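You operate a simulated robot arm through the tools that you are given. There is no shell and no other tool.

The job below is to be done with a simulated robot arm. You get a single attempt, and the scene is never put back.

JOB
Prime the dot dispenser: scrap the first seal and wind a fresh one to the lip.
Fine: one turn of the crank a seal; the blue pad takes the first to the scrap card and goes back on its mat.
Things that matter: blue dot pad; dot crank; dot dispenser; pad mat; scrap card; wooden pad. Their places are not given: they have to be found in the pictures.

It is judged by the outcome, as a careful person would: the job done as asked, and still so three seconds after it is handed in. It fails if anything else is knocked over, pushed out of place, dropped, spilled or broken. A push-on lid holds only when it is set on centred and level and pressed home; a screw cap is set on level and turned clockwise until tight.

ROBOT AND FRAMES
A 7-joint arm with a two-finger parallel gripper, fixed in place. Base frame: the origin is at the foot of the arm, x ahead of it, y to its left, z up; the work surface is at about z = 860. Readings come in mm, degrees, newtons and seconds.
Its first joint turns from -166.0 to 166.0 degrees. Payload 3.43 kg.
The tool frame sits at the grasp point between the pads (the TCP): z along the fingers, y along the line on which they close. The tips reach 30 mm beyond it. Largest opening 94 mm; finger width 28, thickness 10; the body of the gripper, 50 by 96 mm, starts 55 mm behind the TCP.
Orientation is that of the tool frame in the base frame, as a unit quaternion [x, y, z, w]. With the fingers straight down and closing along the base's y, the tool's x points along the base's -x, its y along +y and its z along -z.

CONTROLS
- The arm moves only by the tool nudge_tool. Its argument "increments" is text: rows parted by semicolons, each of 7 numbers parted by spaces: the shift along the tool's x, y, z in mm, then the turn, a rotation vector about the tool's x, y, z in degrees, then the finger opening in mm, from 0 to 94. In form: tx ty tz ax ay az hand; .... A call has 1 to 20 rows; each row is the pose to reach, as a shift and turn from the pose commanded when the call began, along the tool's axes at that moment. Rows are played at 5 a second. More than 50 mm and 8.6 degrees between two rows, or a gripper value outside its range, and nothing of the call is played. Where a pose cannot be reached the arm comes as near as it can. A force on the tool above 70 N (or 10 N above the force at the start of the call, whichever is more), or a blocked arm, ends the call early, and 0.2 s more pass. Each finger travels about 45 mm/s and halts on what it meets, pressing with about 23 N; the grip force reading is that of the motor and also rises with nothing between the fingers. The clock runs only during rows and for 0.2 s after the last one: add rows that repeat a pose to give the fingers time. The reply holds the time, the measured pose of the TCP, the force on the tool along the base axes, the opening and the grip force, in the units named above and with some noise, with the torque about the TCP (base axes, N m) and any sound that the robot's microphone picked up.
- Cameras (640 x 400 px; columns grow to the right, rows downward): "scene" is fixed at [402.7, 500.2, 1481.1]; the picture's right is [0.03, 1.00, 0.00], its down [0.91, -0.03, -0.41] and it looks along [-0.41, 0.01, -0.91] (base axes); focal length 214 px, centre (320, 200). "wrist" rides on the gripper at [76, 14, -102] in the tool frame; the picture's right is [-0.18, 0.98, 0.00], its down [-0.75, -0.14, -0.64] and it looks along [-0.63, -0.12, 0.77] (tool axes); focal length 243 px, centre (320, 200).
- get_image(camera): a new picture of that camera. The clock stands still meanwhile.
- pixel_to_xyz(camera, pixels): for up to 12 pixels [column, row] of the newest picture of that camera ("zoom" is the newest enlarged one), the place [x, y, z] in the base frame of the surface seen there, good to about 2 mm. The clock stands still meanwhile.
- close_up(camera, box): a new picture of the part [left, top, right, bottom] of that camera's present view, enlarged. The clock stands still meanwhile.
- sign_off(): hands the job in; it is judged then, once.

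Unless the task says otherwise, let go and move clear before handing in.

The tools are called after "Call:" as name(argument=value, ...) on one line, values as JSON. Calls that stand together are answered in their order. nudge_tool: Moves the arm, as the interface text tells. Its arguments: {"type":"object","properties":{"increments":{"type":"string"}},"required":["increments"]} The other tools are called the same way: get_image (camera) takes a picture; pixel_to_xyz (camera, pixels) gives the place of the surface under pixels of a picture; close_up (camera, box) takes an enlarged picture of a part of a camera's view; sign_off () hands the job in.

At the start:

```text
time_s: 0.0
position: [138.7, 476.0, 1290.7]
ee_rot: [0.0, 1.0, 0.0, 0.0]
force: [-0.1, 0.1, -0.2]
wrist_torque: [0.0, -0.02, 0.02]
width: 93.7
grasp_force: 0.2
```

scene: 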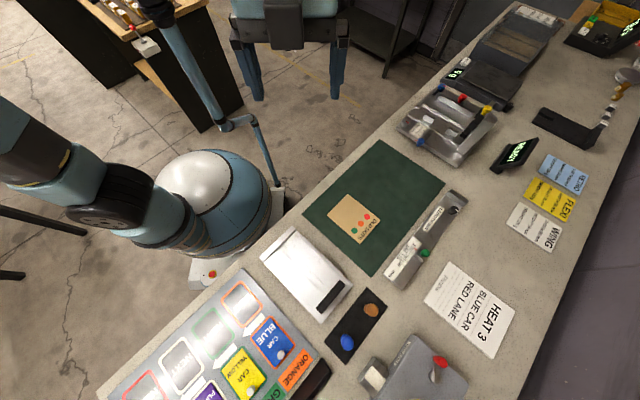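
wrist: 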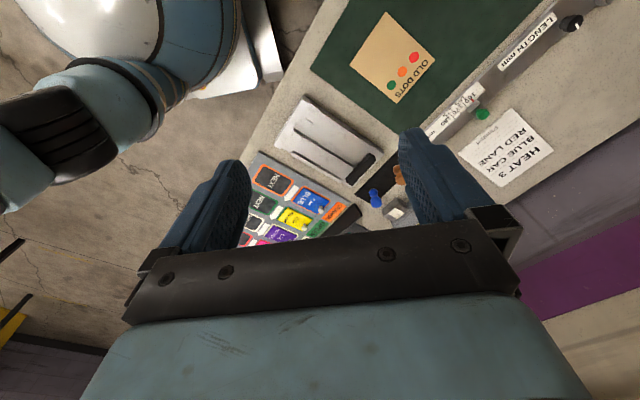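

The scene picture shows a dark mat with a blue and a wooden knob near (360,325), a grey machine with a red-knobbed crank near (420,370), and an "OLD DOTS" card near (355,217). I'll zoom in on each before moving.

Call:
close_up(camera="scene", box=[310, 280, 490, 400])

Call:
close_up(camera="scene", box=[300, 140, 480, 260])

Call:
close_up(camera="wrist", box=[340, 0, 640, 220])

```text
3.33 times, centred on (400, 340) of scene
```

zoom: 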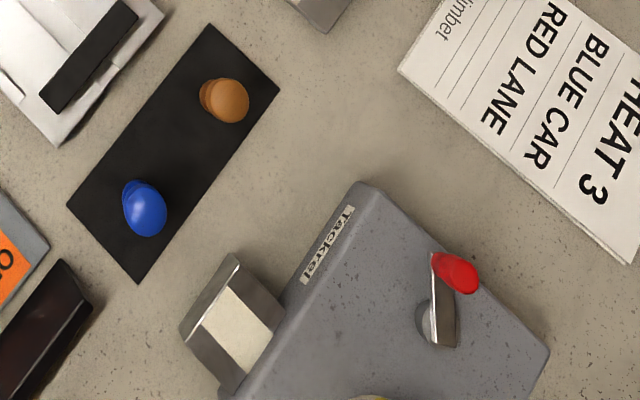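

```text
3.33 times, centred on (390, 200) of scene
```

zoom: 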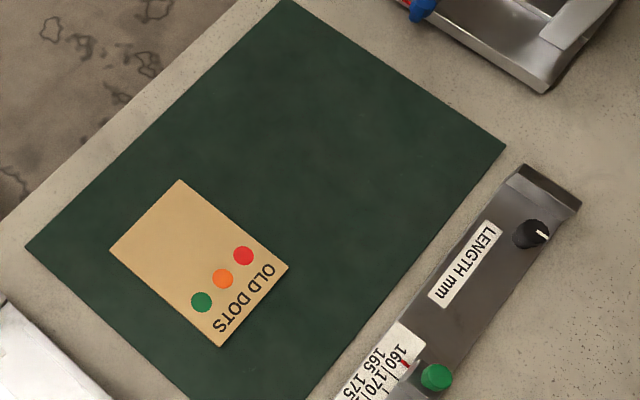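

```text
1.82 times, centred on (490, 110) of wrist
```

zoom: 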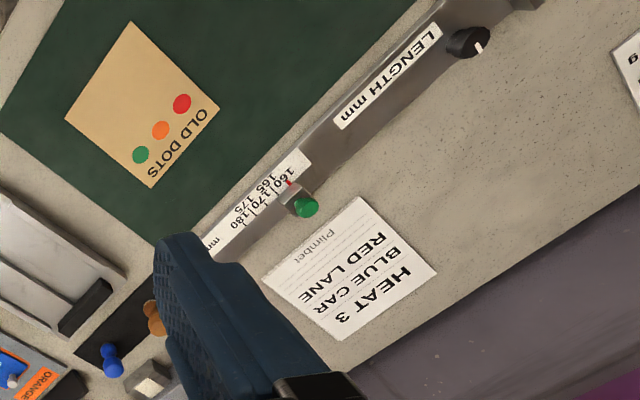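

The crank is a lever with a red knob on top of the dispenser marked "Tackrel", and a metal lip with cream tape faces the mat. I'll measure these places.

Call:
get_image(camera="scene")

Call:
pixel_to_xyz(camera="scene", pixels=[[347, 342], [371, 310], [352, 318], [375, 376], [367, 365], [384, 386], [440, 362], [434, 375], [428, 377], [412, 340], [455, 390], [390, 345]])

Call:
pixel_to_xyz(camera="scene", pixels=[[369, 289], [389, 303], [331, 338], [349, 360], [350, 195], [331, 211], [380, 215], [362, 237], [356, 225], [363, 217], [368, 212], [345, 208]])

Call:
close_up(camera="scene", box=[340, 325, 470, 400])

```text
taken
```

scene: 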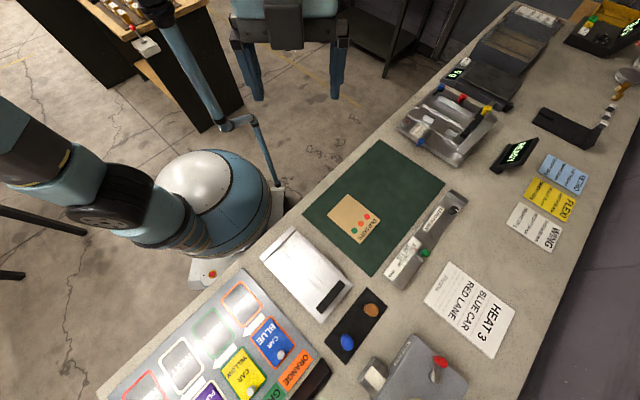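

```text
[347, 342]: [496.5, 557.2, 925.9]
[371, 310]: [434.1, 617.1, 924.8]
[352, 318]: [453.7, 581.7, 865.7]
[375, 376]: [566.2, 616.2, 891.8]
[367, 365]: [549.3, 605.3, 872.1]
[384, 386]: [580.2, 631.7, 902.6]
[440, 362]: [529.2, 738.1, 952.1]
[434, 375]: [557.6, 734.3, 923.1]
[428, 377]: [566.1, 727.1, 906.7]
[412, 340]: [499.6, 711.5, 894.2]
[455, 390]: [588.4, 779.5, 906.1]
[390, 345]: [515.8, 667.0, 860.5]
```

```text
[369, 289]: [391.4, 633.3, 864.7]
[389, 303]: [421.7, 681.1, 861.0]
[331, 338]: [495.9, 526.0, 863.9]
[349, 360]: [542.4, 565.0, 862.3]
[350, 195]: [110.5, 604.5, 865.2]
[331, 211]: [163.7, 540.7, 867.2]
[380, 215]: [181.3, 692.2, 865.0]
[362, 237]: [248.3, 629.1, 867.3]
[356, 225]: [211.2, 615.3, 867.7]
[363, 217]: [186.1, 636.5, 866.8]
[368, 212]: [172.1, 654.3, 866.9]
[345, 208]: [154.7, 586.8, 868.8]
```

```text
4.92 times, centred on (405, 362) of scene
```

zoom: 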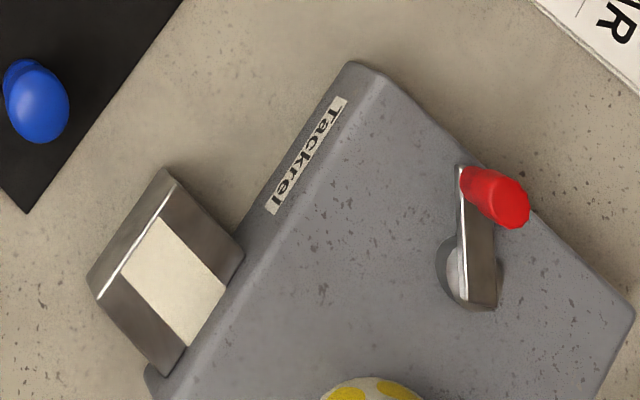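

The blue pad's head is at about (496,557,926), the wooden pad at (434,617), the card around (180,615,867), the lip near (566,616,892), and the crank near (562,730) with its red knob at (529,738,952). I'll bring the wrist camera over to look at the dispenser.

Call:
nudge_tool(increments="-34 14 14 0 0 0 94; -68 29 28 0 0 0 94; -102 43 42 0 0 0 94; -136 58 56 0 0 0 94; -170 72 70 0 0 0 94; -204 86 84 0 0 0 94; -238 101 98 0 0 0 94; -272 115 112 0 0 0 94; -306 130 126 0 0 0 94; -341 144 140 0 0 0 94; -341 144 140 0 0 0 94")

Call:
get_image(camera="wrist")

Call:
get_image(camera="scene")

```text
time_s: 2.4
position: [484.0, 620.0, 1150.9]
ee_rot: [0.0, 1.0, 0.0, -0.001]
force: [-0.6, -0.3, -0.6]
wrist_torque: [-0.02, -0.01, -0.01]
width: 93.9
grasp_force: 0.0
```

```text
taken
```

wrist: 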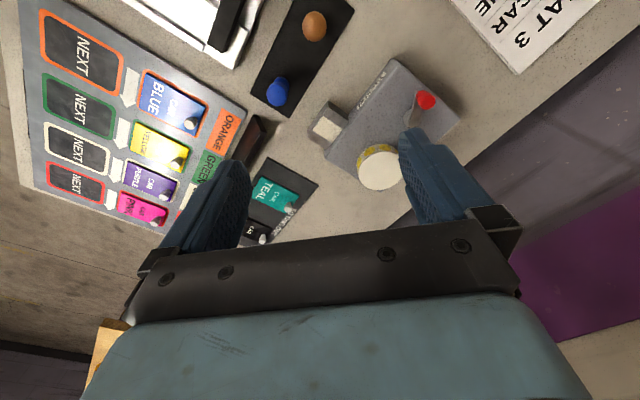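

```text
taken
```

scene: 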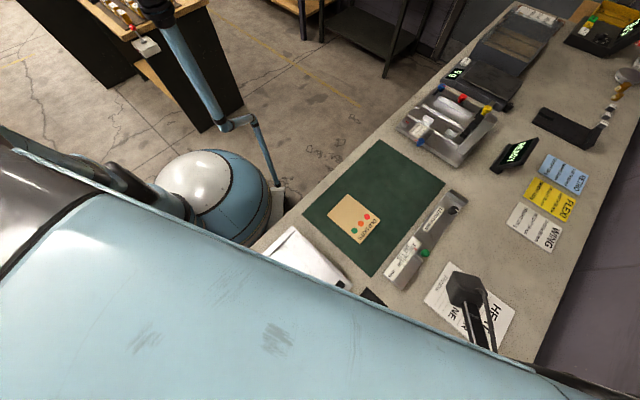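

The wrist picture now shows the mat with both pads at (278,92) and (313,27), the lip at (328,122), the reel at (378,167) and the knob at (425,100). I'll enlarge the dispenser.

Call:
close_up(camera="wrist", box=[290, 50, 470, 200])

Call:
pixel_to_xyz(camera="wrist", pixels=[[278, 90], [275, 98], [313, 26], [326, 124], [340, 104], [313, 138], [332, 146], [378, 167], [425, 100], [410, 116], [412, 124], [380, 110]])

```text
2.67 times, centred on (380, 125) of wrist
```

zoom: 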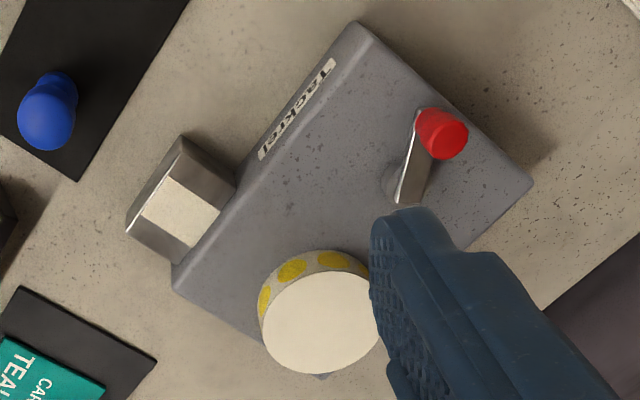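

```text
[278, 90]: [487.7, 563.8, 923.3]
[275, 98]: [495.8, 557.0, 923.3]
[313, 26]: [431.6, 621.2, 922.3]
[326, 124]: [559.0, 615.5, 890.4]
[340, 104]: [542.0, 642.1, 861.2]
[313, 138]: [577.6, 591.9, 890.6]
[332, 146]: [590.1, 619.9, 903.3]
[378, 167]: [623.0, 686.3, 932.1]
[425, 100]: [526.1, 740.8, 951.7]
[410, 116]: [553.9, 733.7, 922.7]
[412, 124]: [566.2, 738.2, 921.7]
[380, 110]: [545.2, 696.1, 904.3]
```

The reel at (620,686) carries yellow dots and the lip shows only blank cream backing, so no seal is out yet. I'll move closer above the lip for a better look at its shape.

Call:
nudge_tool(increments="-19 0 37 0 0 0 94; -38 1 74 0 0 0 94; -57 2 111 0 0 0 94; -57 2 111 0 0 0 94")

Call:
get_image(camera="wrist")

Call:
close_up(camera="wrist", box=[240, 40, 420, 200])

```text
time_s: 3.4
position: [539.6, 621.0, 1037.8]
ee_rot: [0.0, 1.0, 0.0, 0.0]
force: [0.0, -0.3, 0.1]
wrist_torque: [0.01, 0.01, -0.01]
width: 93.9
grasp_force: 0.0
```

```text
taken
```

wrist: 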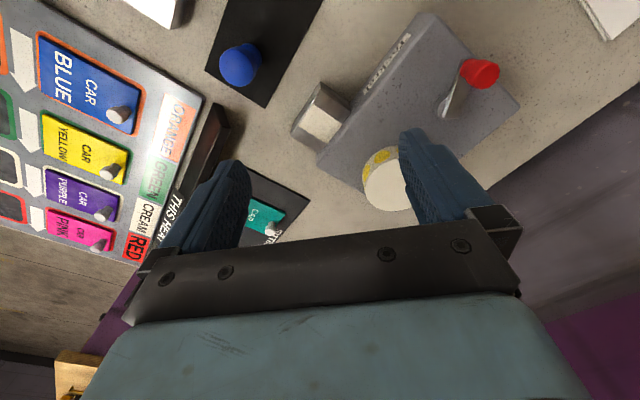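

```text
2.50 times, centred on (330, 120) of wrist
```

zoom: 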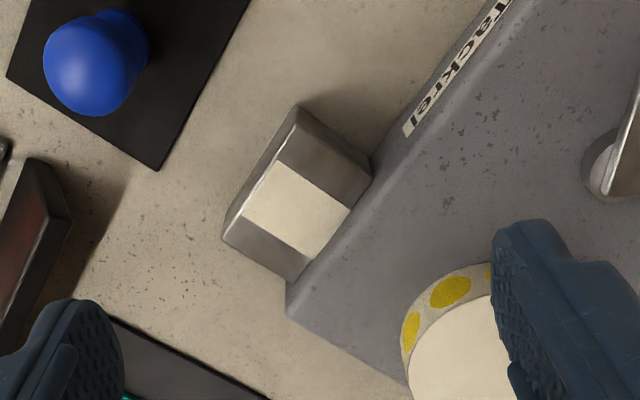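

Call:
pixel_to_xyz(camera="zoom", pixels=[[300, 110], [366, 178], [295, 276], [228, 232], [280, 165], [250, 215], [345, 210], [303, 254], [297, 208], [265, 190], [325, 230], [295, 120]])

Call:
pixel_to_xyz(camera="zoom", pixels=[[95, 60], [60, 60], [120, 100], [130, 40], [100, 110], [10, 75], [158, 168], [250, 5], [300, 295], [385, 165], [600, 165], [625, 190]])

```text
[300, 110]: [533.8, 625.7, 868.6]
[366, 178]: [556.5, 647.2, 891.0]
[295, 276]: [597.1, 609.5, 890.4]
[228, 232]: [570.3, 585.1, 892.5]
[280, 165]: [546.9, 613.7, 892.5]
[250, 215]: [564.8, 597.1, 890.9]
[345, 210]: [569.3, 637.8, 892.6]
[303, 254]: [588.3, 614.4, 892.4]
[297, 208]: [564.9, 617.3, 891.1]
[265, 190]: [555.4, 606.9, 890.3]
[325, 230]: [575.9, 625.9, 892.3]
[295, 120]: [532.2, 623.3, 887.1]
```

```text
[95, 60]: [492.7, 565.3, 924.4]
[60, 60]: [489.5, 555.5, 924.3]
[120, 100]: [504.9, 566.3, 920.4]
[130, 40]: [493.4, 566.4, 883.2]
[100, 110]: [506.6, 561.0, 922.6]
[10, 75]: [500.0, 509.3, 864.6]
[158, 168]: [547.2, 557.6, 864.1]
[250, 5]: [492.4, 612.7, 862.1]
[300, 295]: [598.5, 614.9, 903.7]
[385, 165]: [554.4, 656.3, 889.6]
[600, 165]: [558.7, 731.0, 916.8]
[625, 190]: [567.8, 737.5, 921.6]
```

The lip is a flat block at z≈891.5, with the tape area centred near (567,616) and running outward along about (-0.7,-0.7). I'll look closely at the blue pad and crank from here.

Call:
close_up(camera="wrist", box=[200, 20, 290, 110])

Call:
close_up(camera="wrist", box=[400, 20, 540, 140])

```text
4.44 times, centred on (245, 65) of wrist
```

zoom: 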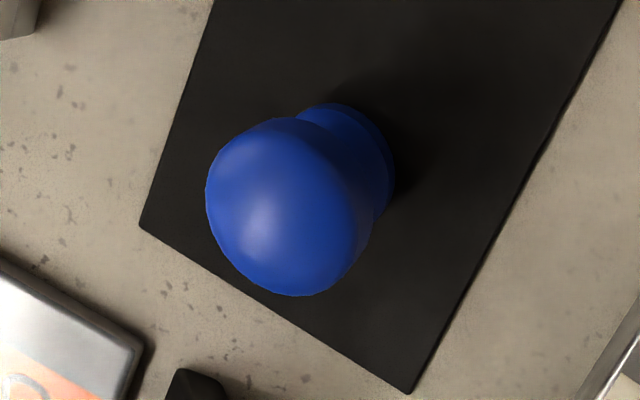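

```text
3.33 times, centred on (470, 80) of wrist
```

zoom: 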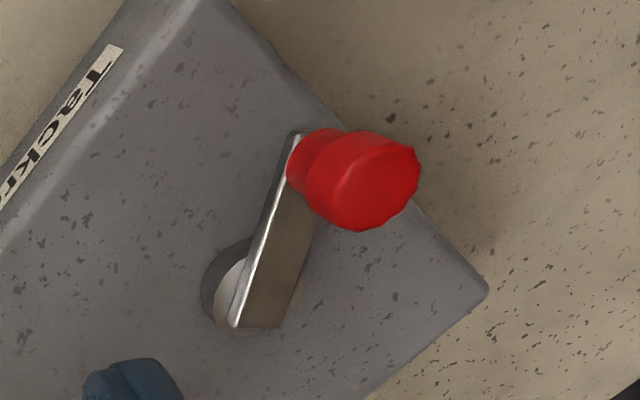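

Call:
pixel_to_xyz(camera="zoom", pixels=[[360, 180], [395, 160], [330, 215], [385, 210], [345, 150], [295, 165], [240, 300], [270, 318], [315, 235], [250, 260], [225, 300], [265, 240]])

Call:
close_up(camera="wrist", box=[200, 20, 290, 110])

Call:
pixel_to_xyz(camera="zoom", pixels=[[270, 210], [270, 125], [212, 200], [290, 290], [365, 230], [320, 170], [350, 120], [390, 180], [335, 106], [395, 160], [150, 225], [410, 390]])

```text
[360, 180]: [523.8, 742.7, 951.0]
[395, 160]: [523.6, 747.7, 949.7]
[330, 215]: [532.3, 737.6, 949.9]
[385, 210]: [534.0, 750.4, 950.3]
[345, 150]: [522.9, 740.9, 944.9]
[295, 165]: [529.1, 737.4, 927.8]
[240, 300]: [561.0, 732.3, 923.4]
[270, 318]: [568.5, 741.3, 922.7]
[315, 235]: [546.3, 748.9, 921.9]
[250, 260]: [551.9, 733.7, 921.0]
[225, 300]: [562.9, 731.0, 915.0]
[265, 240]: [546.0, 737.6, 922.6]
```

```text
4.44 times, centred on (245, 65) of wrist
```

zoom: 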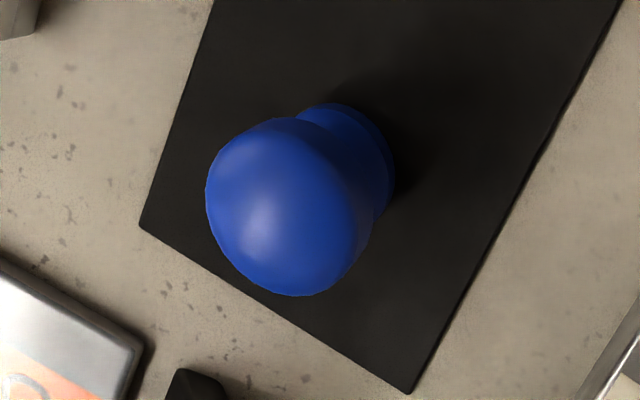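

```text
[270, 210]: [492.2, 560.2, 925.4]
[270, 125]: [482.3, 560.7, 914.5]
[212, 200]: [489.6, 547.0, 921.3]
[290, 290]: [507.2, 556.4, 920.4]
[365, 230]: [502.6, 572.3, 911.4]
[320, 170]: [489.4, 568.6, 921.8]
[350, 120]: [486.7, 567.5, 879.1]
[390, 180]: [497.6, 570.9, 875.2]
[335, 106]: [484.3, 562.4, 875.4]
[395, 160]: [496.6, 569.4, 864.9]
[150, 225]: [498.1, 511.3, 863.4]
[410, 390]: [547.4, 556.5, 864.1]
```

The blue pad's head is about 26 mm across, centred near (495,559.5), with its top at 925; the knob is near (529,744), z 924–951, and the crank pivot near (565,735). I'll yaw the tool 45° to line up with the dispenser and look at the crank from another side.

Call:
nudge_tool(increments="0 10 -4 0 0 -7.5 94; 0 20 -8 0 0 -15 94; 0 30 -12 0 0 -22.5 94; 0 40 -16 0 0 -30 94; 0 50 -20 0 0 -37.5 94; 0 60 -24 0 0 -45 94; 0 60 -24 0 0 -45 94")

Call:
get_image(camera="wrist")

Call:
get_image(camera="scene")

```text
time_s: 5.0
position: [538.0, 681.8, 1065.1]
ee_rot: [-0.383, 0.924, -0.001, 0.0]
force: [-0.1, 0.1, 0.7]
wrist_torque: [0.02, 0.01, 0.0]
width: 94.1
grasp_force: 0.1
```

```text
taken
```

wrist: 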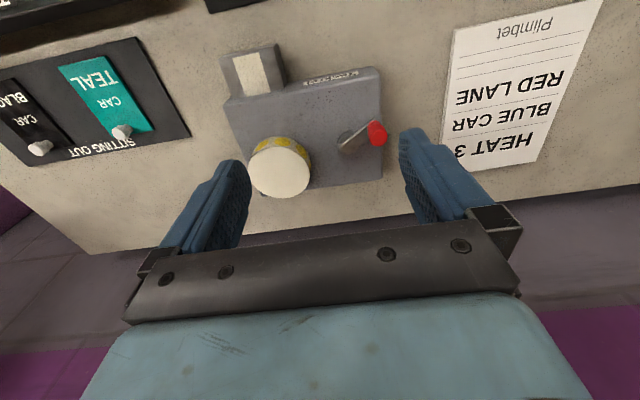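

```text
taken
```

scene: 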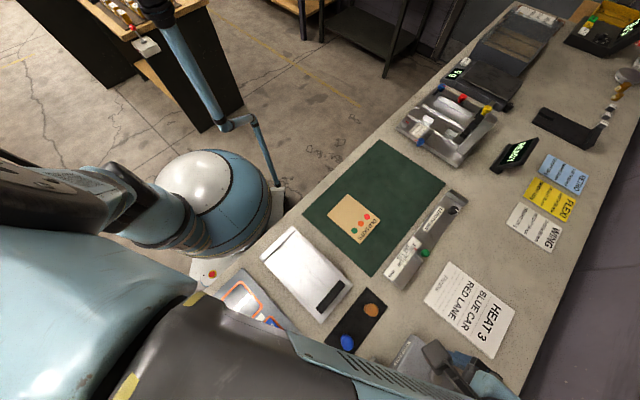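

The dispenser is now square to the view: lip tape at (252,75), reel at (280,167), crank from (348,143) to the red knob at (377,132). I'll enlarge it and look for any arrow or marks.

Call:
close_up(camera="wrist", box=[215, 35, 405, 205])

Call:
pixel_to_xyz(camera="zoom", pixels=[[540, 320], [565, 345], [520, 300], [455, 370], [430, 360], [445, 345], [490, 350], [435, 375], [470, 385], [230, 440], [125, 130], [150, 170]])

```text
2.35 times, centred on (310, 120) of wrist
```

zoom: 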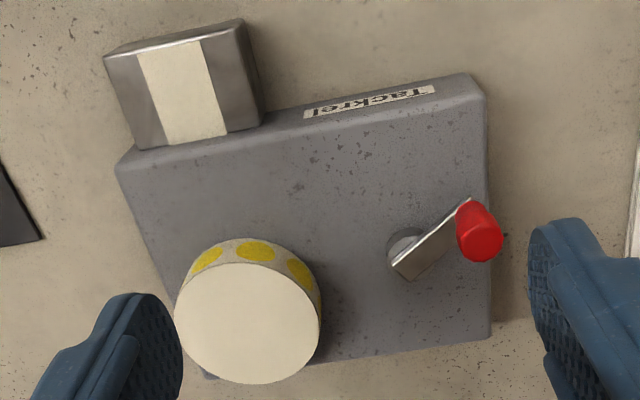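

```text
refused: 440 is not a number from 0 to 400
```

No arrow or direction mark shows on the body; the pivot boss is at (405,250) in the enlargement and the knob at (480,232). I'll measure those.

Call:
pixel_to_xyz(camera="zoom", pixels=[[482, 240], [495, 245], [465, 245], [485, 210], [480, 258], [395, 260], [405, 245], [420, 265], [410, 277], [465, 200], [440, 235], [385, 250]])

Call:
close_up(camera="wrist", box=[320, 105, 400, 165])

Call:
pixel_to_xyz(camera="zoom", pixels=[[440, 220], [490, 230], [470, 250], [430, 190], [410, 225], [460, 150], [190, 330], [220, 345], [240, 380], [360, 190], [330, 270], [175, 340]])

```text
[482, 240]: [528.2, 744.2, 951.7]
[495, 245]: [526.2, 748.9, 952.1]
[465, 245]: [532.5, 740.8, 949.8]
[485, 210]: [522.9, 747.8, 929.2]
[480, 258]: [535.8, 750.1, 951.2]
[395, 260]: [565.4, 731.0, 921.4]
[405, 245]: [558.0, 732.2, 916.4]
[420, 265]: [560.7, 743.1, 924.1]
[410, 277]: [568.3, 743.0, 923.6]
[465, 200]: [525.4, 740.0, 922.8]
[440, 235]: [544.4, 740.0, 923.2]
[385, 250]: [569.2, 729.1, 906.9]
```

```text
6.67 times, centred on (360, 135) of wrist
```

zoom: 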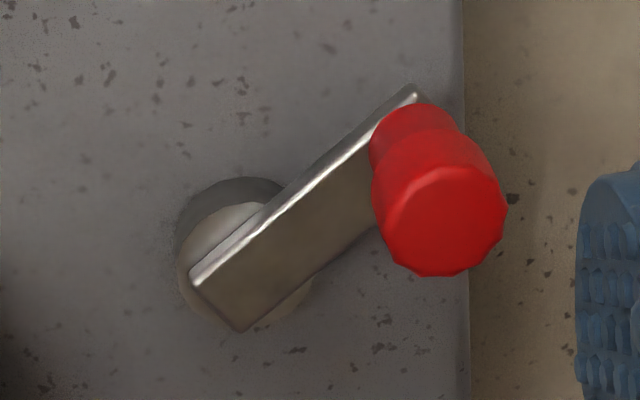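

```text
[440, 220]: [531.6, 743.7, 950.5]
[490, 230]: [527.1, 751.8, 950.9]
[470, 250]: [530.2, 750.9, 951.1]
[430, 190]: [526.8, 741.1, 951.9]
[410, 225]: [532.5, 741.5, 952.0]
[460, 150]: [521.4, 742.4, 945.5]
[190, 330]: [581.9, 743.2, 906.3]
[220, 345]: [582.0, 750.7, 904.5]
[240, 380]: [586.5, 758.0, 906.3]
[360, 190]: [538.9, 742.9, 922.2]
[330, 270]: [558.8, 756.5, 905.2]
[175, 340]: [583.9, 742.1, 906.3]
```

The knob top centre is about (529.5,743.5,951), the pivot about (562.5,737.5), so the radius is about 33.5 mm. I need the reel's size to know whether the fingers clear it as the knob swings past.

Call:
close_up(camera="wrist", box=[230, 120, 330, 210])

Call:
pixel_to_xyz(camera="zoom", pixels=[[320, 230], [200, 220], [260, 120], [400, 140], [420, 220], [380, 300], [290, 330], [215, 280], [330, 110], [250, 90], [420, 120], [450, 200]])

```text
4.44 times, centred on (280, 165) of wrist
```

zoom: 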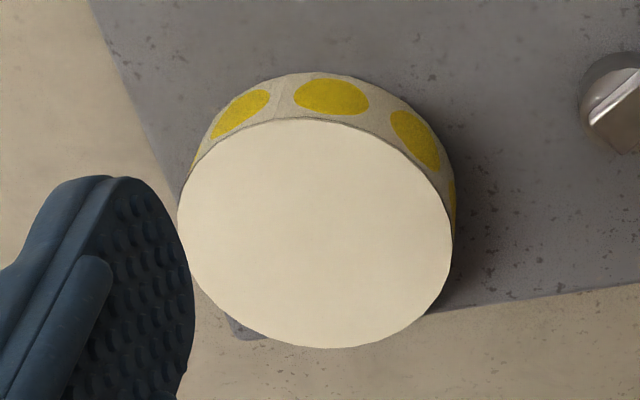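

```text
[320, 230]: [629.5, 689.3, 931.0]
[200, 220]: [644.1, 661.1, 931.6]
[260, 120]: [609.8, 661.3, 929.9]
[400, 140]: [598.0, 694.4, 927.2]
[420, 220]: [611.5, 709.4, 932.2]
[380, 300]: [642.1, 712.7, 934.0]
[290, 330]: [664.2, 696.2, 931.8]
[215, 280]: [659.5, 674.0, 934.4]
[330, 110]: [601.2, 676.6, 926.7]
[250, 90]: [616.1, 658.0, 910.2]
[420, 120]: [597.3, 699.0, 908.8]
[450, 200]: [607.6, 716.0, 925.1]
```

The reel is centred near (629,688) with radius ≈32 and top at 931.5, so fingertips kept above 936 will clear it all the way round. I'll test how far the wrist can yaw clockwise while hovering above the knob, so the gripper can turn with the crank.

Call:
nudge_tool(increments="-13 17 0 0 0 8 60; -26 34 0 0 0 16 60; -37.7 49.6 0 0 0 24 60; -37.7 49.6 0 0 0 32 60; -37.7 49.6 0 0 0 40 60; -37.7 49.6 0 0 0 48 60; -37.7 49.6 0 0 0 56 60; -37.7 49.6 0 0 0 64 60; -37.7 49.6 0 0 0 72 60; -37.7 49.6 0 0 0 80 60; -37.7 49.6 0 0 0 88 60; -37.7 49.6 0 0 0 96 60; -37.7 49.6 0 0 0 104 60; -37.7 49.6 0 0 0 112 60; -37.7 49.6 0 0 0 120 60; -37.7 49.6 0 0 0 128 60; -37.7 49.6 0 0 0 136 60; -37.7 49.6 0 0 0 144 60; -37.7 49.6 0 0 0 144 60")

Call:
get_image(camera="wrist")

```text
time_s: 9.0
position: [528.0, 744.1, 1063.6]
ee_rot: [0.761, 0.649, 0.0, -0.001]
force: [-0.6, 0.3, -0.3]
wrist_torque: [0.02, 0.02, -0.04]
width: 59.6
grasp_force: 0.1
```

```text
taken
```

wrist: 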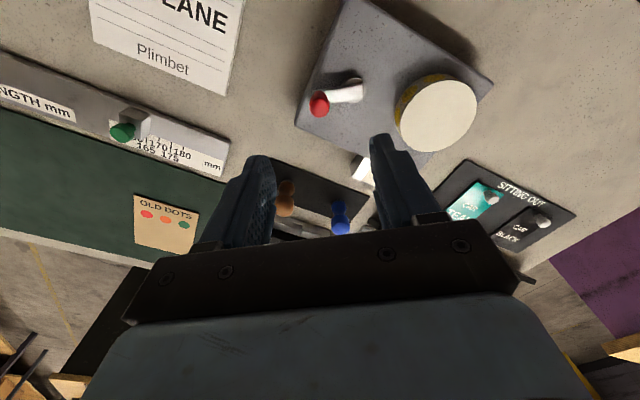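

The wrist reached 144° clockwise without trouble (quaternion 0.761, 0.649). I'll test another stretch.

Call:
nudge_tool(increments="0 0 0 0 0 8 60; 0 0 0 0 0 16 60; 0 0 0 0 0 24 60; 0 0 0 0 0 32 60; 0 0 0 0 0 40 60; 0 0 0 0 0 48 60; 0 0 0 0 0 56 60; 0 0 0 0 0 64 60; 0 0 0 0 0 72 60; 0 0 0 0 0 80 60; 0 0 0 0 0 88 60; 0 0 0 0 0 96 60; 0 0 0 0 0 96 60")

Call:
get_image(camera="wrist")

Call:
get_image(camera="scene")

```text
time_s: 11.8
position: [541.6, 420.6, 1038.0]
ee_rot: [0.996, -0.084, 0.004, 0.0]
force: [-0.3, -0.2, -0.2]
wrist_torque: [0.09, 0.01, 0.03]
width: 60.0
grasp_force: 0.0
out of reach, approached as far as the arm can: row 6, 7, 8, 9, 10, 11, 12, 13
```

```text
taken
```

wrist: 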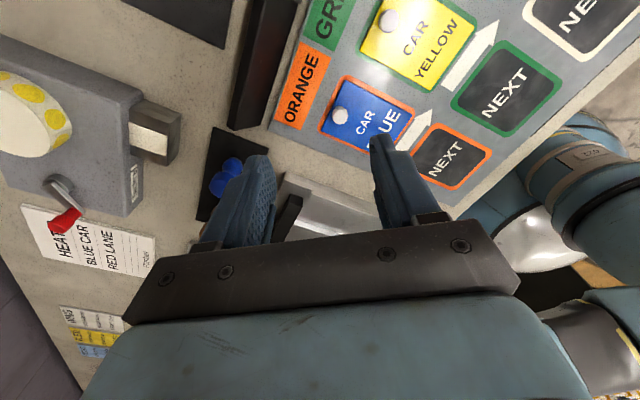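

```text
taken
```

scene: 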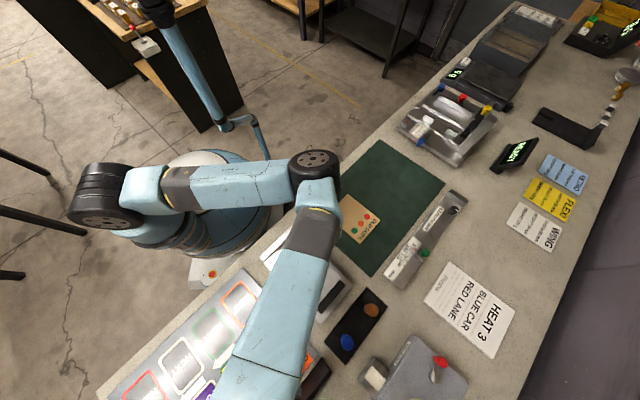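

Past about 40° more, the wrist hit its limit and the arm swung aside (now at 541,421,1038), clear of everything; the objects on the table look unmoved. I'll turn back in small steps and check.

Call:
nudge_tool(increments="0 0 0 0 0 -4 60")

```text
time_s: 12.2
position: [539.6, 419.7, 1035.7]
ee_rot: [0.999, -0.049, 0.004, 0.0]
force: [0.0, -0.6, -0.2]
wrist_torque: [-0.02, 0.01, -0.02]
width: 59.9
grasp_force: 0.1
```

Commands are relative to the reached pose, so I'll rotate back counter-clockwise here and then go back over the knob.

Call:
nudge_tool(increments="0 0 -10 0 0 -8 60; 0 0 -20 0 0 -16 60; 0 0 -25 0 0 -24 60; 0 0 -25 0 0 -32 60; 0 0 -25 0 0 -40 60; 0 0 -25 0 0 -48 60; 0 0 -25 0 0 -56 60; 0 0 -25 0 0 -64 60; 0 0 -25 0 0 -72 60; 0 0 -25 0 0 -80 60; 0 0 -25 0 0 -88 60; 0 0 -25 0 0 -95 60; 0 0 -25 0 0 -95 60")

```text
time_s: 15.0
position: [538.3, 417.4, 1056.9]
ee_rot: [0.711, 0.704, 0.003, 0.003]
force: [-0.6, -1.2, -0.1]
wrist_torque: [-0.01, -0.02, 0.03]
width: 60.2
grasp_force: 0.1
```

Now at yaw −90.6° with a half-degree tilt; I'll go back over the knob while removing the tilt.

Call:
nudge_tool(increments="41 -1.6 -1 0.5 0 0 60; 82 -3.2 -2 0.5 0 0 60; 123 -4.8 -3 0.5 0 0 60; 164 -6.3 -4 0.5 0 0 60; 205 -7.9 -6 0.5 0 0 60; 246 -9.5 -7 0.5 0 0 60; 287 -11 -8 0.5 0 0 60; 326.5 -12.6 -9 0.5 0 0 60; 326.5 -12.6 -9 0.5 0 0 60")

Call:
nudge_tool(increments="0 0 0 0 0 -8 60; 0 0 0 0 0 -16 60; 0 0 0 0 0 -24 60; 0 0 0 0 0 -32 60; 0 0 0 0 0 -40 60; 0 0 0 0 0 -48 60; 0 0 0 0 0 -56 60; 0 0 0 0 0 -64 60; 0 0 0 0 0 -72 60; 0 0 0 0 0 -80 60; 0 0 0 0 0 -88 60; 0 0 0 0 0 -96 60; 0 0 0 0 0 -104 60; 0 0 0 0 0 -112 60; 0 0 0 0 0 -120 60; 0 0 0 0 0 -128 60; 0 0 0 0 0 -135.6 60; 0 0 0 0 0 -135.6 60")

```text
time_s: 17.0
position: [529.9, 742.2, 1065.6]
ee_rot: [0.71, 0.704, -0.001, -0.001]
force: [-0.8, 0.5, -0.5]
wrist_torque: [0.0, -0.04, -0.02]
width: 59.8
grasp_force: 0.1
```

```text
time_s: 20.8
position: [530.7, 741.0, 1066.8]
ee_rot: [-0.383, 0.924, 0.0, 0.0]
force: [0.1, 0.5, -0.7]
wrist_torque: [0.01, -0.02, 0.01]
width: 60.0
grasp_force: 0.0
```

Back at yaw 45° above the knob. I'll probe further counter-clockwise in short calls so that any limit shows early.

Call:
nudge_tool(increments="0 0 0 0 0 -8 60; 0 0 0 0 0 -16 60; 0 0 0 0 0 -24 60; 0 0 0 0 0 -32 60; 0 0 0 0 0 -40 60; 0 0 0 0 0 -48 60; 0 0 0 0 0 -55 60")

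Call:
nudge_tool(increments="0 0 0 0 0 -8 60; 0 0 0 0 0 -16 60; 0 0 0 0 0 -24 60; 0 0 0 0 0 -30 60")

```text
time_s: 22.4
position: [530.2, 742.8, 1066.5]
ee_rot: [0.767, -0.642, 0.001, 0.001]
force: [-0.7, 0.2, -0.2]
wrist_torque: [0.03, 0.02, -0.03]
width: 60.0
grasp_force: 0.0
```

```text
time_s: 23.4
position: [531.4, 743.3, 1066.8]
ee_rot: [0.907, -0.422, 0.0, 0.0]
force: [-0.6, 0.1, -0.2]
wrist_torque: [-0.02, 0.06, -0.02]
width: 60.0
grasp_force: 0.1
```

Yaw 130° reached with no limit reported. I'll go on to 170°.

Call:
nudge_tool(increments="0 0 0 0 0 -8 60; 0 0 0 0 0 -16 60; 0 0 0 0 0 -24 60; 0 0 0 0 0 -30 60")

Call:
nudge_tool(increments="0 0 0 0 0 -5 60; 0 0 0 0 0 -10 60; 0 0 0 0 0 -10 60")

Call:
get_image(camera="wrist")

Call:
get_image(camera="scene")

```text
time_s: 24.4
position: [530.7, 741.3, 1066.1]
ee_rot: [0.985, -0.172, 0.0, 0.001]
force: [-0.2, 0.1, -0.1]
wrist_torque: [-0.04, 0.0, 0.02]
width: 60.1
grasp_force: 0.0
```

```text
time_s: 25.2
position: [529.0, 742.6, 1065.7]
ee_rot: [0.996, -0.086, -0.001, 0.0]
force: [-0.8, 0.0, 0.5]
wrist_torque: [-0.02, 0.03, -0.02]
width: 59.9
grasp_force: 0.0
```

```text
taken
```

wrist: 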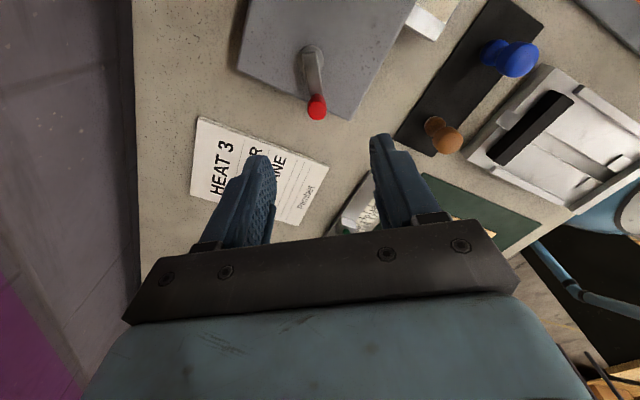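

```text
taken
```

scene: 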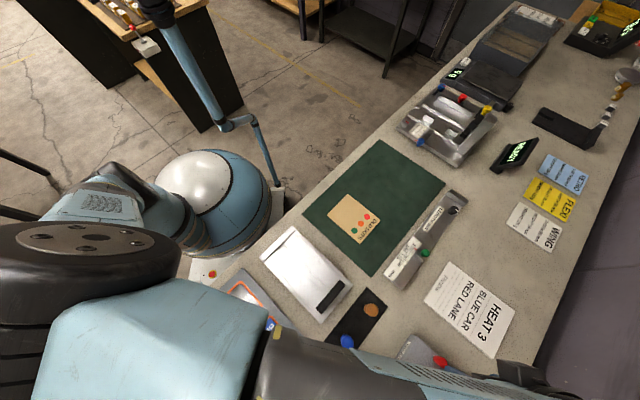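

Yaw 170° is reached, so one grip can carry the crank about 300° clockwise. I'll refine the knob and pivot places from this side.

Call:
close_up(camera="wrist", box=[270, 30, 366, 125])

Call:
pixel_to_xyz(camera="wrist", pixels=[[317, 108], [317, 112], [312, 110], [322, 108], [315, 85], [309, 60], [320, 58], [312, 70], [310, 49], [322, 52], [303, 52], [312, 45]])

```text
4.21 times, centred on (318, 78) of wrist
```

zoom: 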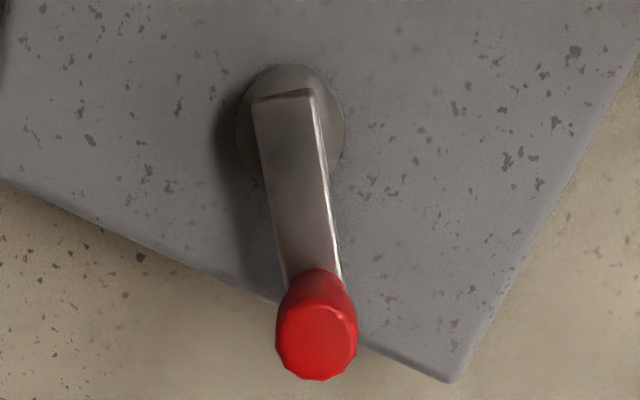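

```text
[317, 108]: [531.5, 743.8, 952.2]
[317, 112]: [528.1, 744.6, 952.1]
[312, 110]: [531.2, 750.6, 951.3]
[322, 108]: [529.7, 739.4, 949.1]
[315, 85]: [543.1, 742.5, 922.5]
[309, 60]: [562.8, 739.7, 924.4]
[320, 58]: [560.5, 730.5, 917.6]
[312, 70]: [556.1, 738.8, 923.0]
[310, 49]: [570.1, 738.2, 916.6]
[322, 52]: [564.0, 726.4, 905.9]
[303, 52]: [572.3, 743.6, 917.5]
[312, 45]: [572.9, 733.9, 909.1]
```

The knob centre refines to (529.2,744), pivot (563.4,738), radius ≈34.6, with the tool's closing line already tangential. I'll lower over the knob to tips at about 936.

Call:
nudge_tool(increments="-0.5 -1.2 25 0 0 0 50; -0.5 -1.2 50 0 0 0 50; -0.5 -1.2 75 0 0 0 50; -0.5 -1.2 90 0 0 0 50; -0.5 -1.2 90 0 0 0 50")

Call:
get_image(camera="wrist")

```text
time_s: 26.4
position: [528.7, 745.9, 977.1]
ee_rot: [0.996, -0.087, -0.001, 0.0]
force: [-0.5, 0.1, 0.5]
wrist_torque: [0.02, -0.01, -0.01]
width: 49.9
grasp_force: 0.1
```

```text
taken
```

wrist: 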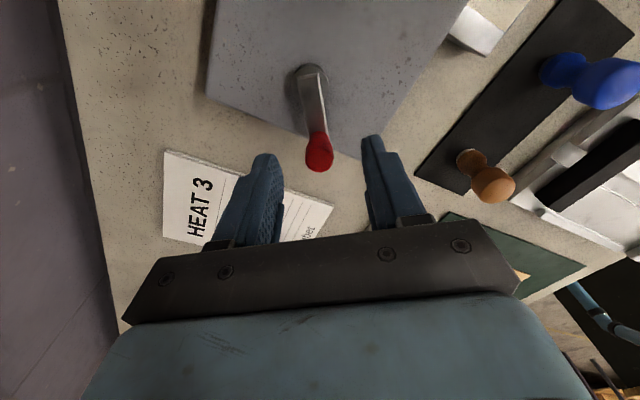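

The knob sits centred between the fingertips at (319,155). I'll go down 11 mm more and close on it.

Call:
nudge_tool(increments="0 0 6 0 0 0 50; 0 0 11 0 0 0 50; 0 0 11 0 0 0 15; 0 0 11 0 0 0 10; 0 0 11 0 0 0 10; 0 0 11 0 0 0 10")

Call:
get_image(camera="wrist")

```text
time_s: 27.8
position: [528.9, 743.3, 965.1]
ee_rot: [0.996, -0.087, -0.001, 0.0]
force: [-0.3, -1.7, -2.2]
wrist_torque: [0.26, -0.06, -0.07]
width: 17.2
grasp_force: 44.6
```

```text
taken
```

wrist: 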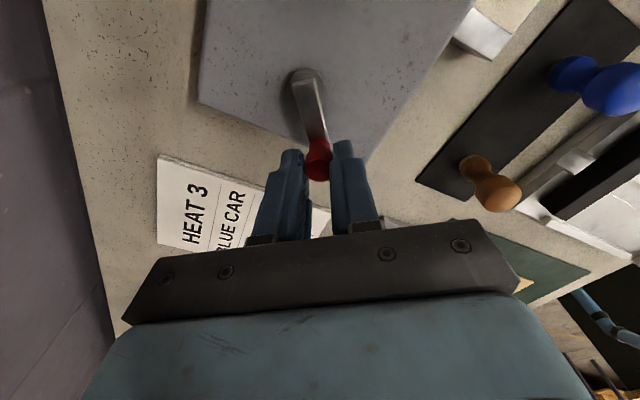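

The knob is held (width 17.2, little force). I'll try 16° clockwise and watch the force.

Call:
nudge_tool(increments="0.08 -2.4 0 0 0 4 10; 0.34 -4.8 0 0 0 8 10; 0.75 -7.17 0 0 0 12 10; 1.34 -9.51 0 0 0 16 10; 1.34 -9.51 0 0 0 16 10")

Call:
get_image(camera="wrist")

```text
time_s: 29.0
position: [531.7, 752.3, 965.3]
ee_rot: [0.974, -0.225, 0.0, -0.002]
force: [-10.9, 6.0, 5.0]
wrist_torque: [0.17, 0.97, 0.08]
width: 17.2
grasp_force: 44.7
```

```text
taken
```

wrist: 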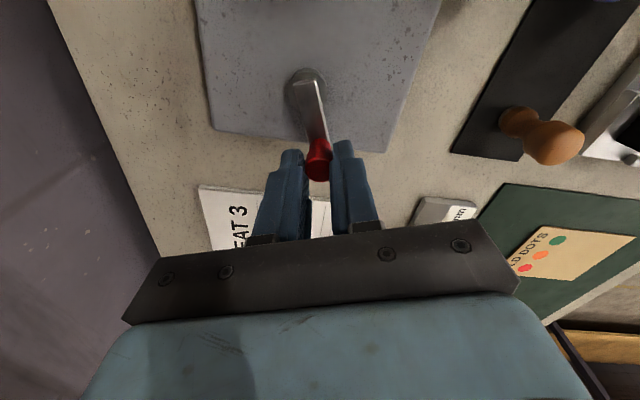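

The crank moved with the gripper and there's no tangential resistance, but there is about 12 N pushing the tool outward, so my pivot is slightly off. I'll ease 0.5 mm outward to see how the force responds.

Call:
nudge_tool(increments="-0.5 0 0 0 0 0 10; -0.5 0 0 0 0 0 10")

```text
time_s: 29.6
position: [531.9, 752.3, 965.6]
ee_rot: [0.974, -0.225, 0.0, 0.0]
force: [-12.0, -0.1, 4.3]
wrist_torque: [0.57, 0.88, -0.17]
width: 17.5
grasp_force: 44.9
```

The force barely changed, so the arm is softer than I assumed. I'll ease out another 2 mm.

Call:
nudge_tool(increments="-1 0 0 0 0 0 10; -2 0 0 0 0 0 10; -2 0 0 0 0 0 10")

```text
time_s: 30.4
position: [530.8, 753.3, 965.3]
ee_rot: [0.975, -0.224, 0.0, -0.001]
force: [-2.1, 0.7, 7.9]
wrist_torque: [-0.16, 0.43, 0.0]
width: 17.4
grasp_force: 44.4
```

Force is now near zero radially. I'll check how the knob sits in the fingers.

Call:
close_up(camera="wrist", box=[250, 40, 390, 200])

Call:
close_up(camera="scene", box=[360, 300, 500, 400])

```text
2.50 times, centred on (320, 120) of wrist
```

zoom: 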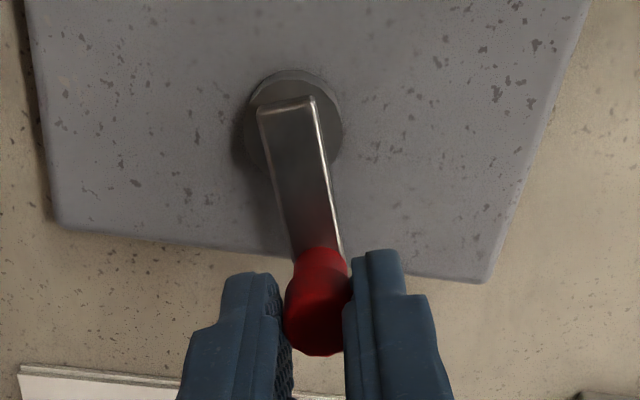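

```text
4.00 times, centred on (430, 350) of scene
```

zoom: 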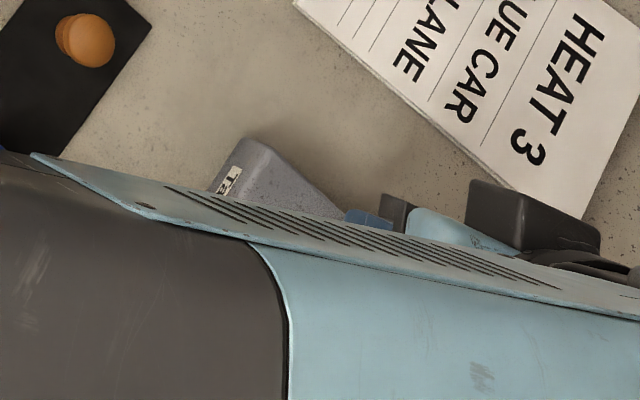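

The close view shows the knob about 4 mm inward of the grasp centre and the pivot about 36 mm from it along the tool's x; pivot (563.4,737.7) agrees with my estimate. I'll continue with a 36.2 mm path for 24° more.

Call:
nudge_tool(increments="0.09 -2.53 0 0 0 4 10; 0.35 -5.04 0 0 0 8 10; 0.79 -7.53 0 0 0 12 10; 1.40 -9.98 0 0 0 16 10; 2.18 -12.38 0 0 0 20 10; 3.13 -14.72 0 0 0 24 10; 3.13 -14.72 0 0 0 24 10")

Call:
close_up(camera="wrist", box=[250, 40, 390, 200])

```text
time_s: 32.0
position: [539.9, 763.9, 965.4]
ee_rot: [0.906, -0.423, 0.0, 0.0]
force: [11.1, -3.5, 11.9]
wrist_torque: [-0.64, -0.43, 0.17]
width: 17.7
grasp_force: 44.7
```

```text
2.50 times, centred on (320, 120) of wrist
```

zoom: 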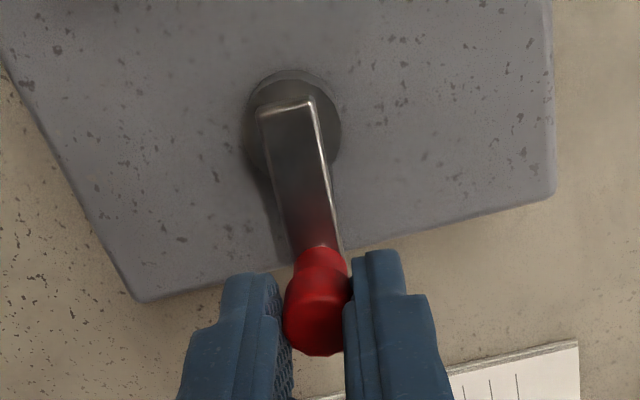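

The crank follows well; force is about 10 N inward and 12 N up, so I'll bring the path 1.5 mm in and 1.5 mm up while turning 48° more.

Call:
nudge_tool(increments="0.85 -4.97 -0.5 0 0 8 10; 2.36 -9.70 -1 0 0 16 10; 4.50 -14.11 -1.5 0 0 24 10; 6.77 -18.39 -1.5 0 0 32 10; 9.62 -22.30 -1.5 0 0 40 10; 12.98 -25.79 -1.5 0 0 48 10; 12.98 -25.79 -1.5 0 0 48 10")

Call:
close_up(camera="wrist", box=[250, 40, 390, 200])

```text
time_s: 33.6
position: [565.6, 772.6, 966.0]
ee_rot: [-0.656, 0.755, 0.0, 0.0]
force: [-7.5, -1.0, -4.3]
wrist_torque: [0.48, -0.2, -0.28]
width: 17.8
grasp_force: 44.9
```

```text
2.50 times, centred on (320, 120) of wrist
```

zoom: 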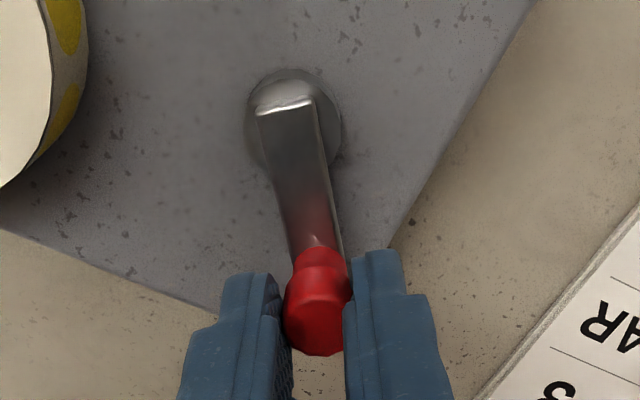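

Turned 88° so far with low force. I'll look at the whole wrist view for any sign of the tape moving.

Call:
get_image(camera="wrist")

Call:
close_up(camera="wrist", box=[130, 0, 330, 130])

```text
taken
```

wrist: 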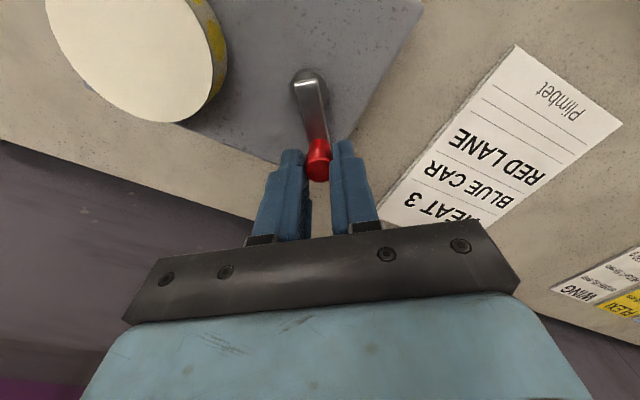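

```text
3.08 times, centred on (230, 65) of wrist
```

zoom: 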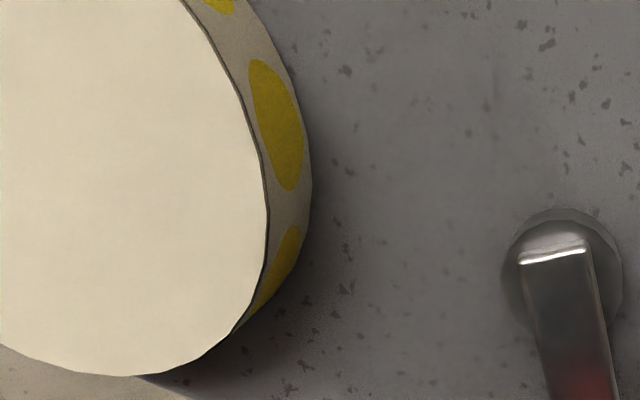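

Call:
pixel_to_xyz(camera="zoom", pixels=[[277, 125], [280, 275], [215, 5], [292, 215], [255, 50], [285, 195]])

```text
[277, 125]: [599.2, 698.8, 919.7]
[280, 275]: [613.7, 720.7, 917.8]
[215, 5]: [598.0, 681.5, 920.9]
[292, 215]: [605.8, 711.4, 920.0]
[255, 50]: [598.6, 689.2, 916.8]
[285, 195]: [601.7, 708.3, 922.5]
```

The reel dots haven't visibly shifted, which may just mean the reel doesn't turn until the seal is fed. I'll keep turning clockwise, 64° more.

Call:
nudge_tool(increments="0.34 -4.83 0 0 0 8 10; 1.34 -9.56 0 0 0 16 10; 3.0 -14.11 0 0 0 24 10; 5.27 -18.39 0 0 0 32 10; 8.12 -22.30 0 0 0 40 10; 11.48 -25.79 0 0 0 48 10; 15.30 -28.77 0 0 0 56 10; 19.49 -31.19 0 0 0 64 10; 19.49 -31.19 0 0 0 64 10")

Call:
get_image(camera="wrist")

```text
time_s: 35.6
position: [596.2, 748.5, 966.0]
ee_rot: [-0.156, 0.988, 0.0, -0.001]
force: [-8.6, 3.3, -11.6]
wrist_torque: [-0.28, 0.24, -0.18]
width: 17.5
grasp_force: 44.9
```

```text
taken
```

wrist: 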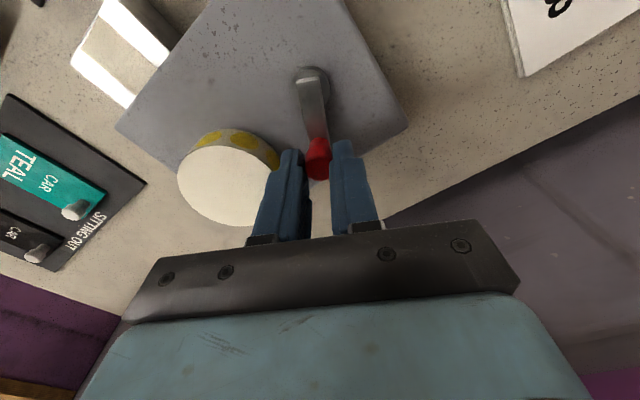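

At 152° now; the lip is visible at (120,50). I'll enlarge it.

Call:
close_up(camera="wrist", box=[50, 0, 290, 150])

```text
2.67 times, centred on (170, 75) of wrist
```

zoom: 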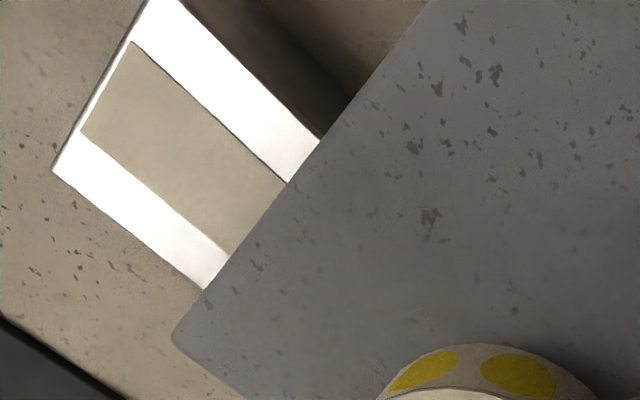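

Still blank at 152°, as expected before a full turn. I'll continue 72° more, drawing the path in about 1 mm and passing over the reel at the same height.

Call:
nudge_tool(increments="0.73 -4.77 0 0 0 8 10; 2.11 -9.34 0 0 0 16 10; 3.91 -13.71 0 0 0 24 10; 6.12 -17.86 0 0 0 32 10; 8.88 -21.66 0 0 0 40 10; 12.15 -25.04 0 0 0 48 10; 15.86 -27.94 0 0 0 56 10; 19.93 -30.29 0 0 0 64 10; 24.29 -32.05 0 0 0 72 10; 24.29 -32.05 0 0 0 72 10")

Call:
get_image(camera="wrist")

```text
time_s: 37.8
position: [583.4, 710.7, 967.0]
ee_rot: [0.454, 0.891, -0.001, 0.0]
force: [-1.8, -2.6, 0.5]
wrist_torque: [-0.13, 0.34, 0.1]
width: 17.4
grasp_force: 45.0
```

```text
taken
```

wrist: 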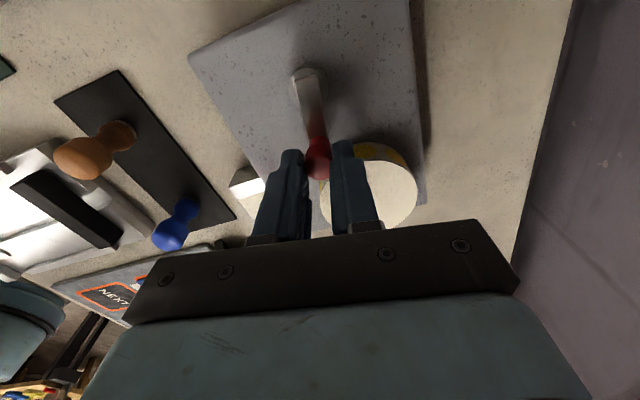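

At 224° with forces near zero. I'll turn 64° more to 288°, then re-grip for the rest.

Call:
nudge_tool(increments="0.33 -4.69 0 0 0 8 10; 1.31 -9.29 0 0 0 16 10; 2.91 -13.71 0 0 0 24 10; 5.12 -17.86 0 0 0 32 10; 7.88 -21.66 0 0 0 40 10; 11.15 -25.04 0 0 0 48 10; 14.86 -27.94 0 0 0 56 10; 18.93 -30.29 0 0 0 64 10; 18.93 -30.29 0 0 0 64 10")

Call:
get_image(camera="wrist")

```text
time_s: 39.8
position: [545.0, 708.7, 965.7]
ee_rot: [0.858, 0.514, -0.001, 0.0]
force: [-13.7, -23.9, -13.6]
wrist_torque: [-1.26, 0.29, 0.01]
width: 17.4
grasp_force: 45.2
```

```text
taken
```

wrist: 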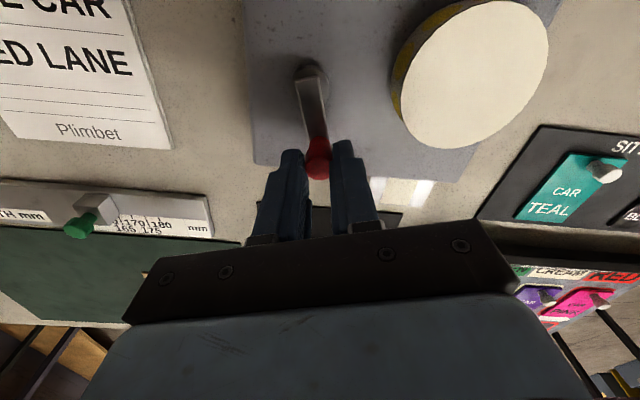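

There is about 27 N pushing outward on the tool now, so I'm inside the true circle here. I'll ease out 4 mm, then open and rise.

Call:
nudge_tool(increments="-2 0 0 0 0 0 10; -4 0 0 0 0 0 10; -4 0 0 0 0 0 10")

Call:
nudge_tool(increments="0 0 0 0 0 0 30; 0 0 0 0 0 0 50; 0 0 0 0 0 0 50; 0 0 -20 0 0 0 50; 0 0 -50 0 0 0 50; 0 0 -90 0 0 0 50; 0 0 -90 0 0 0 50")

Call:
get_image(camera="wrist")

```text
time_s: 40.6
position: [546.2, 706.7, 964.7]
ee_rot: [0.857, 0.515, 0.002, -0.001]
force: [9.5, 22.4, -14.7]
wrist_torque: [0.89, -0.84, 0.06]
width: 17.9
grasp_force: 45.4
```

```text
time_s: 42.2
position: [545.9, 703.3, 1056.2]
ee_rot: [0.857, 0.515, 0.0, 0.0]
force: [-0.3, -0.4, 0.5]
wrist_torque: [0.02, -0.01, 0.0]
width: 49.8
grasp_force: 0.0
```

```text
taken
```

wrist: 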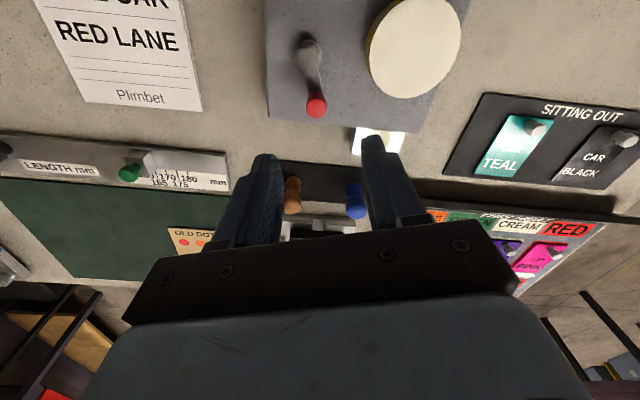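

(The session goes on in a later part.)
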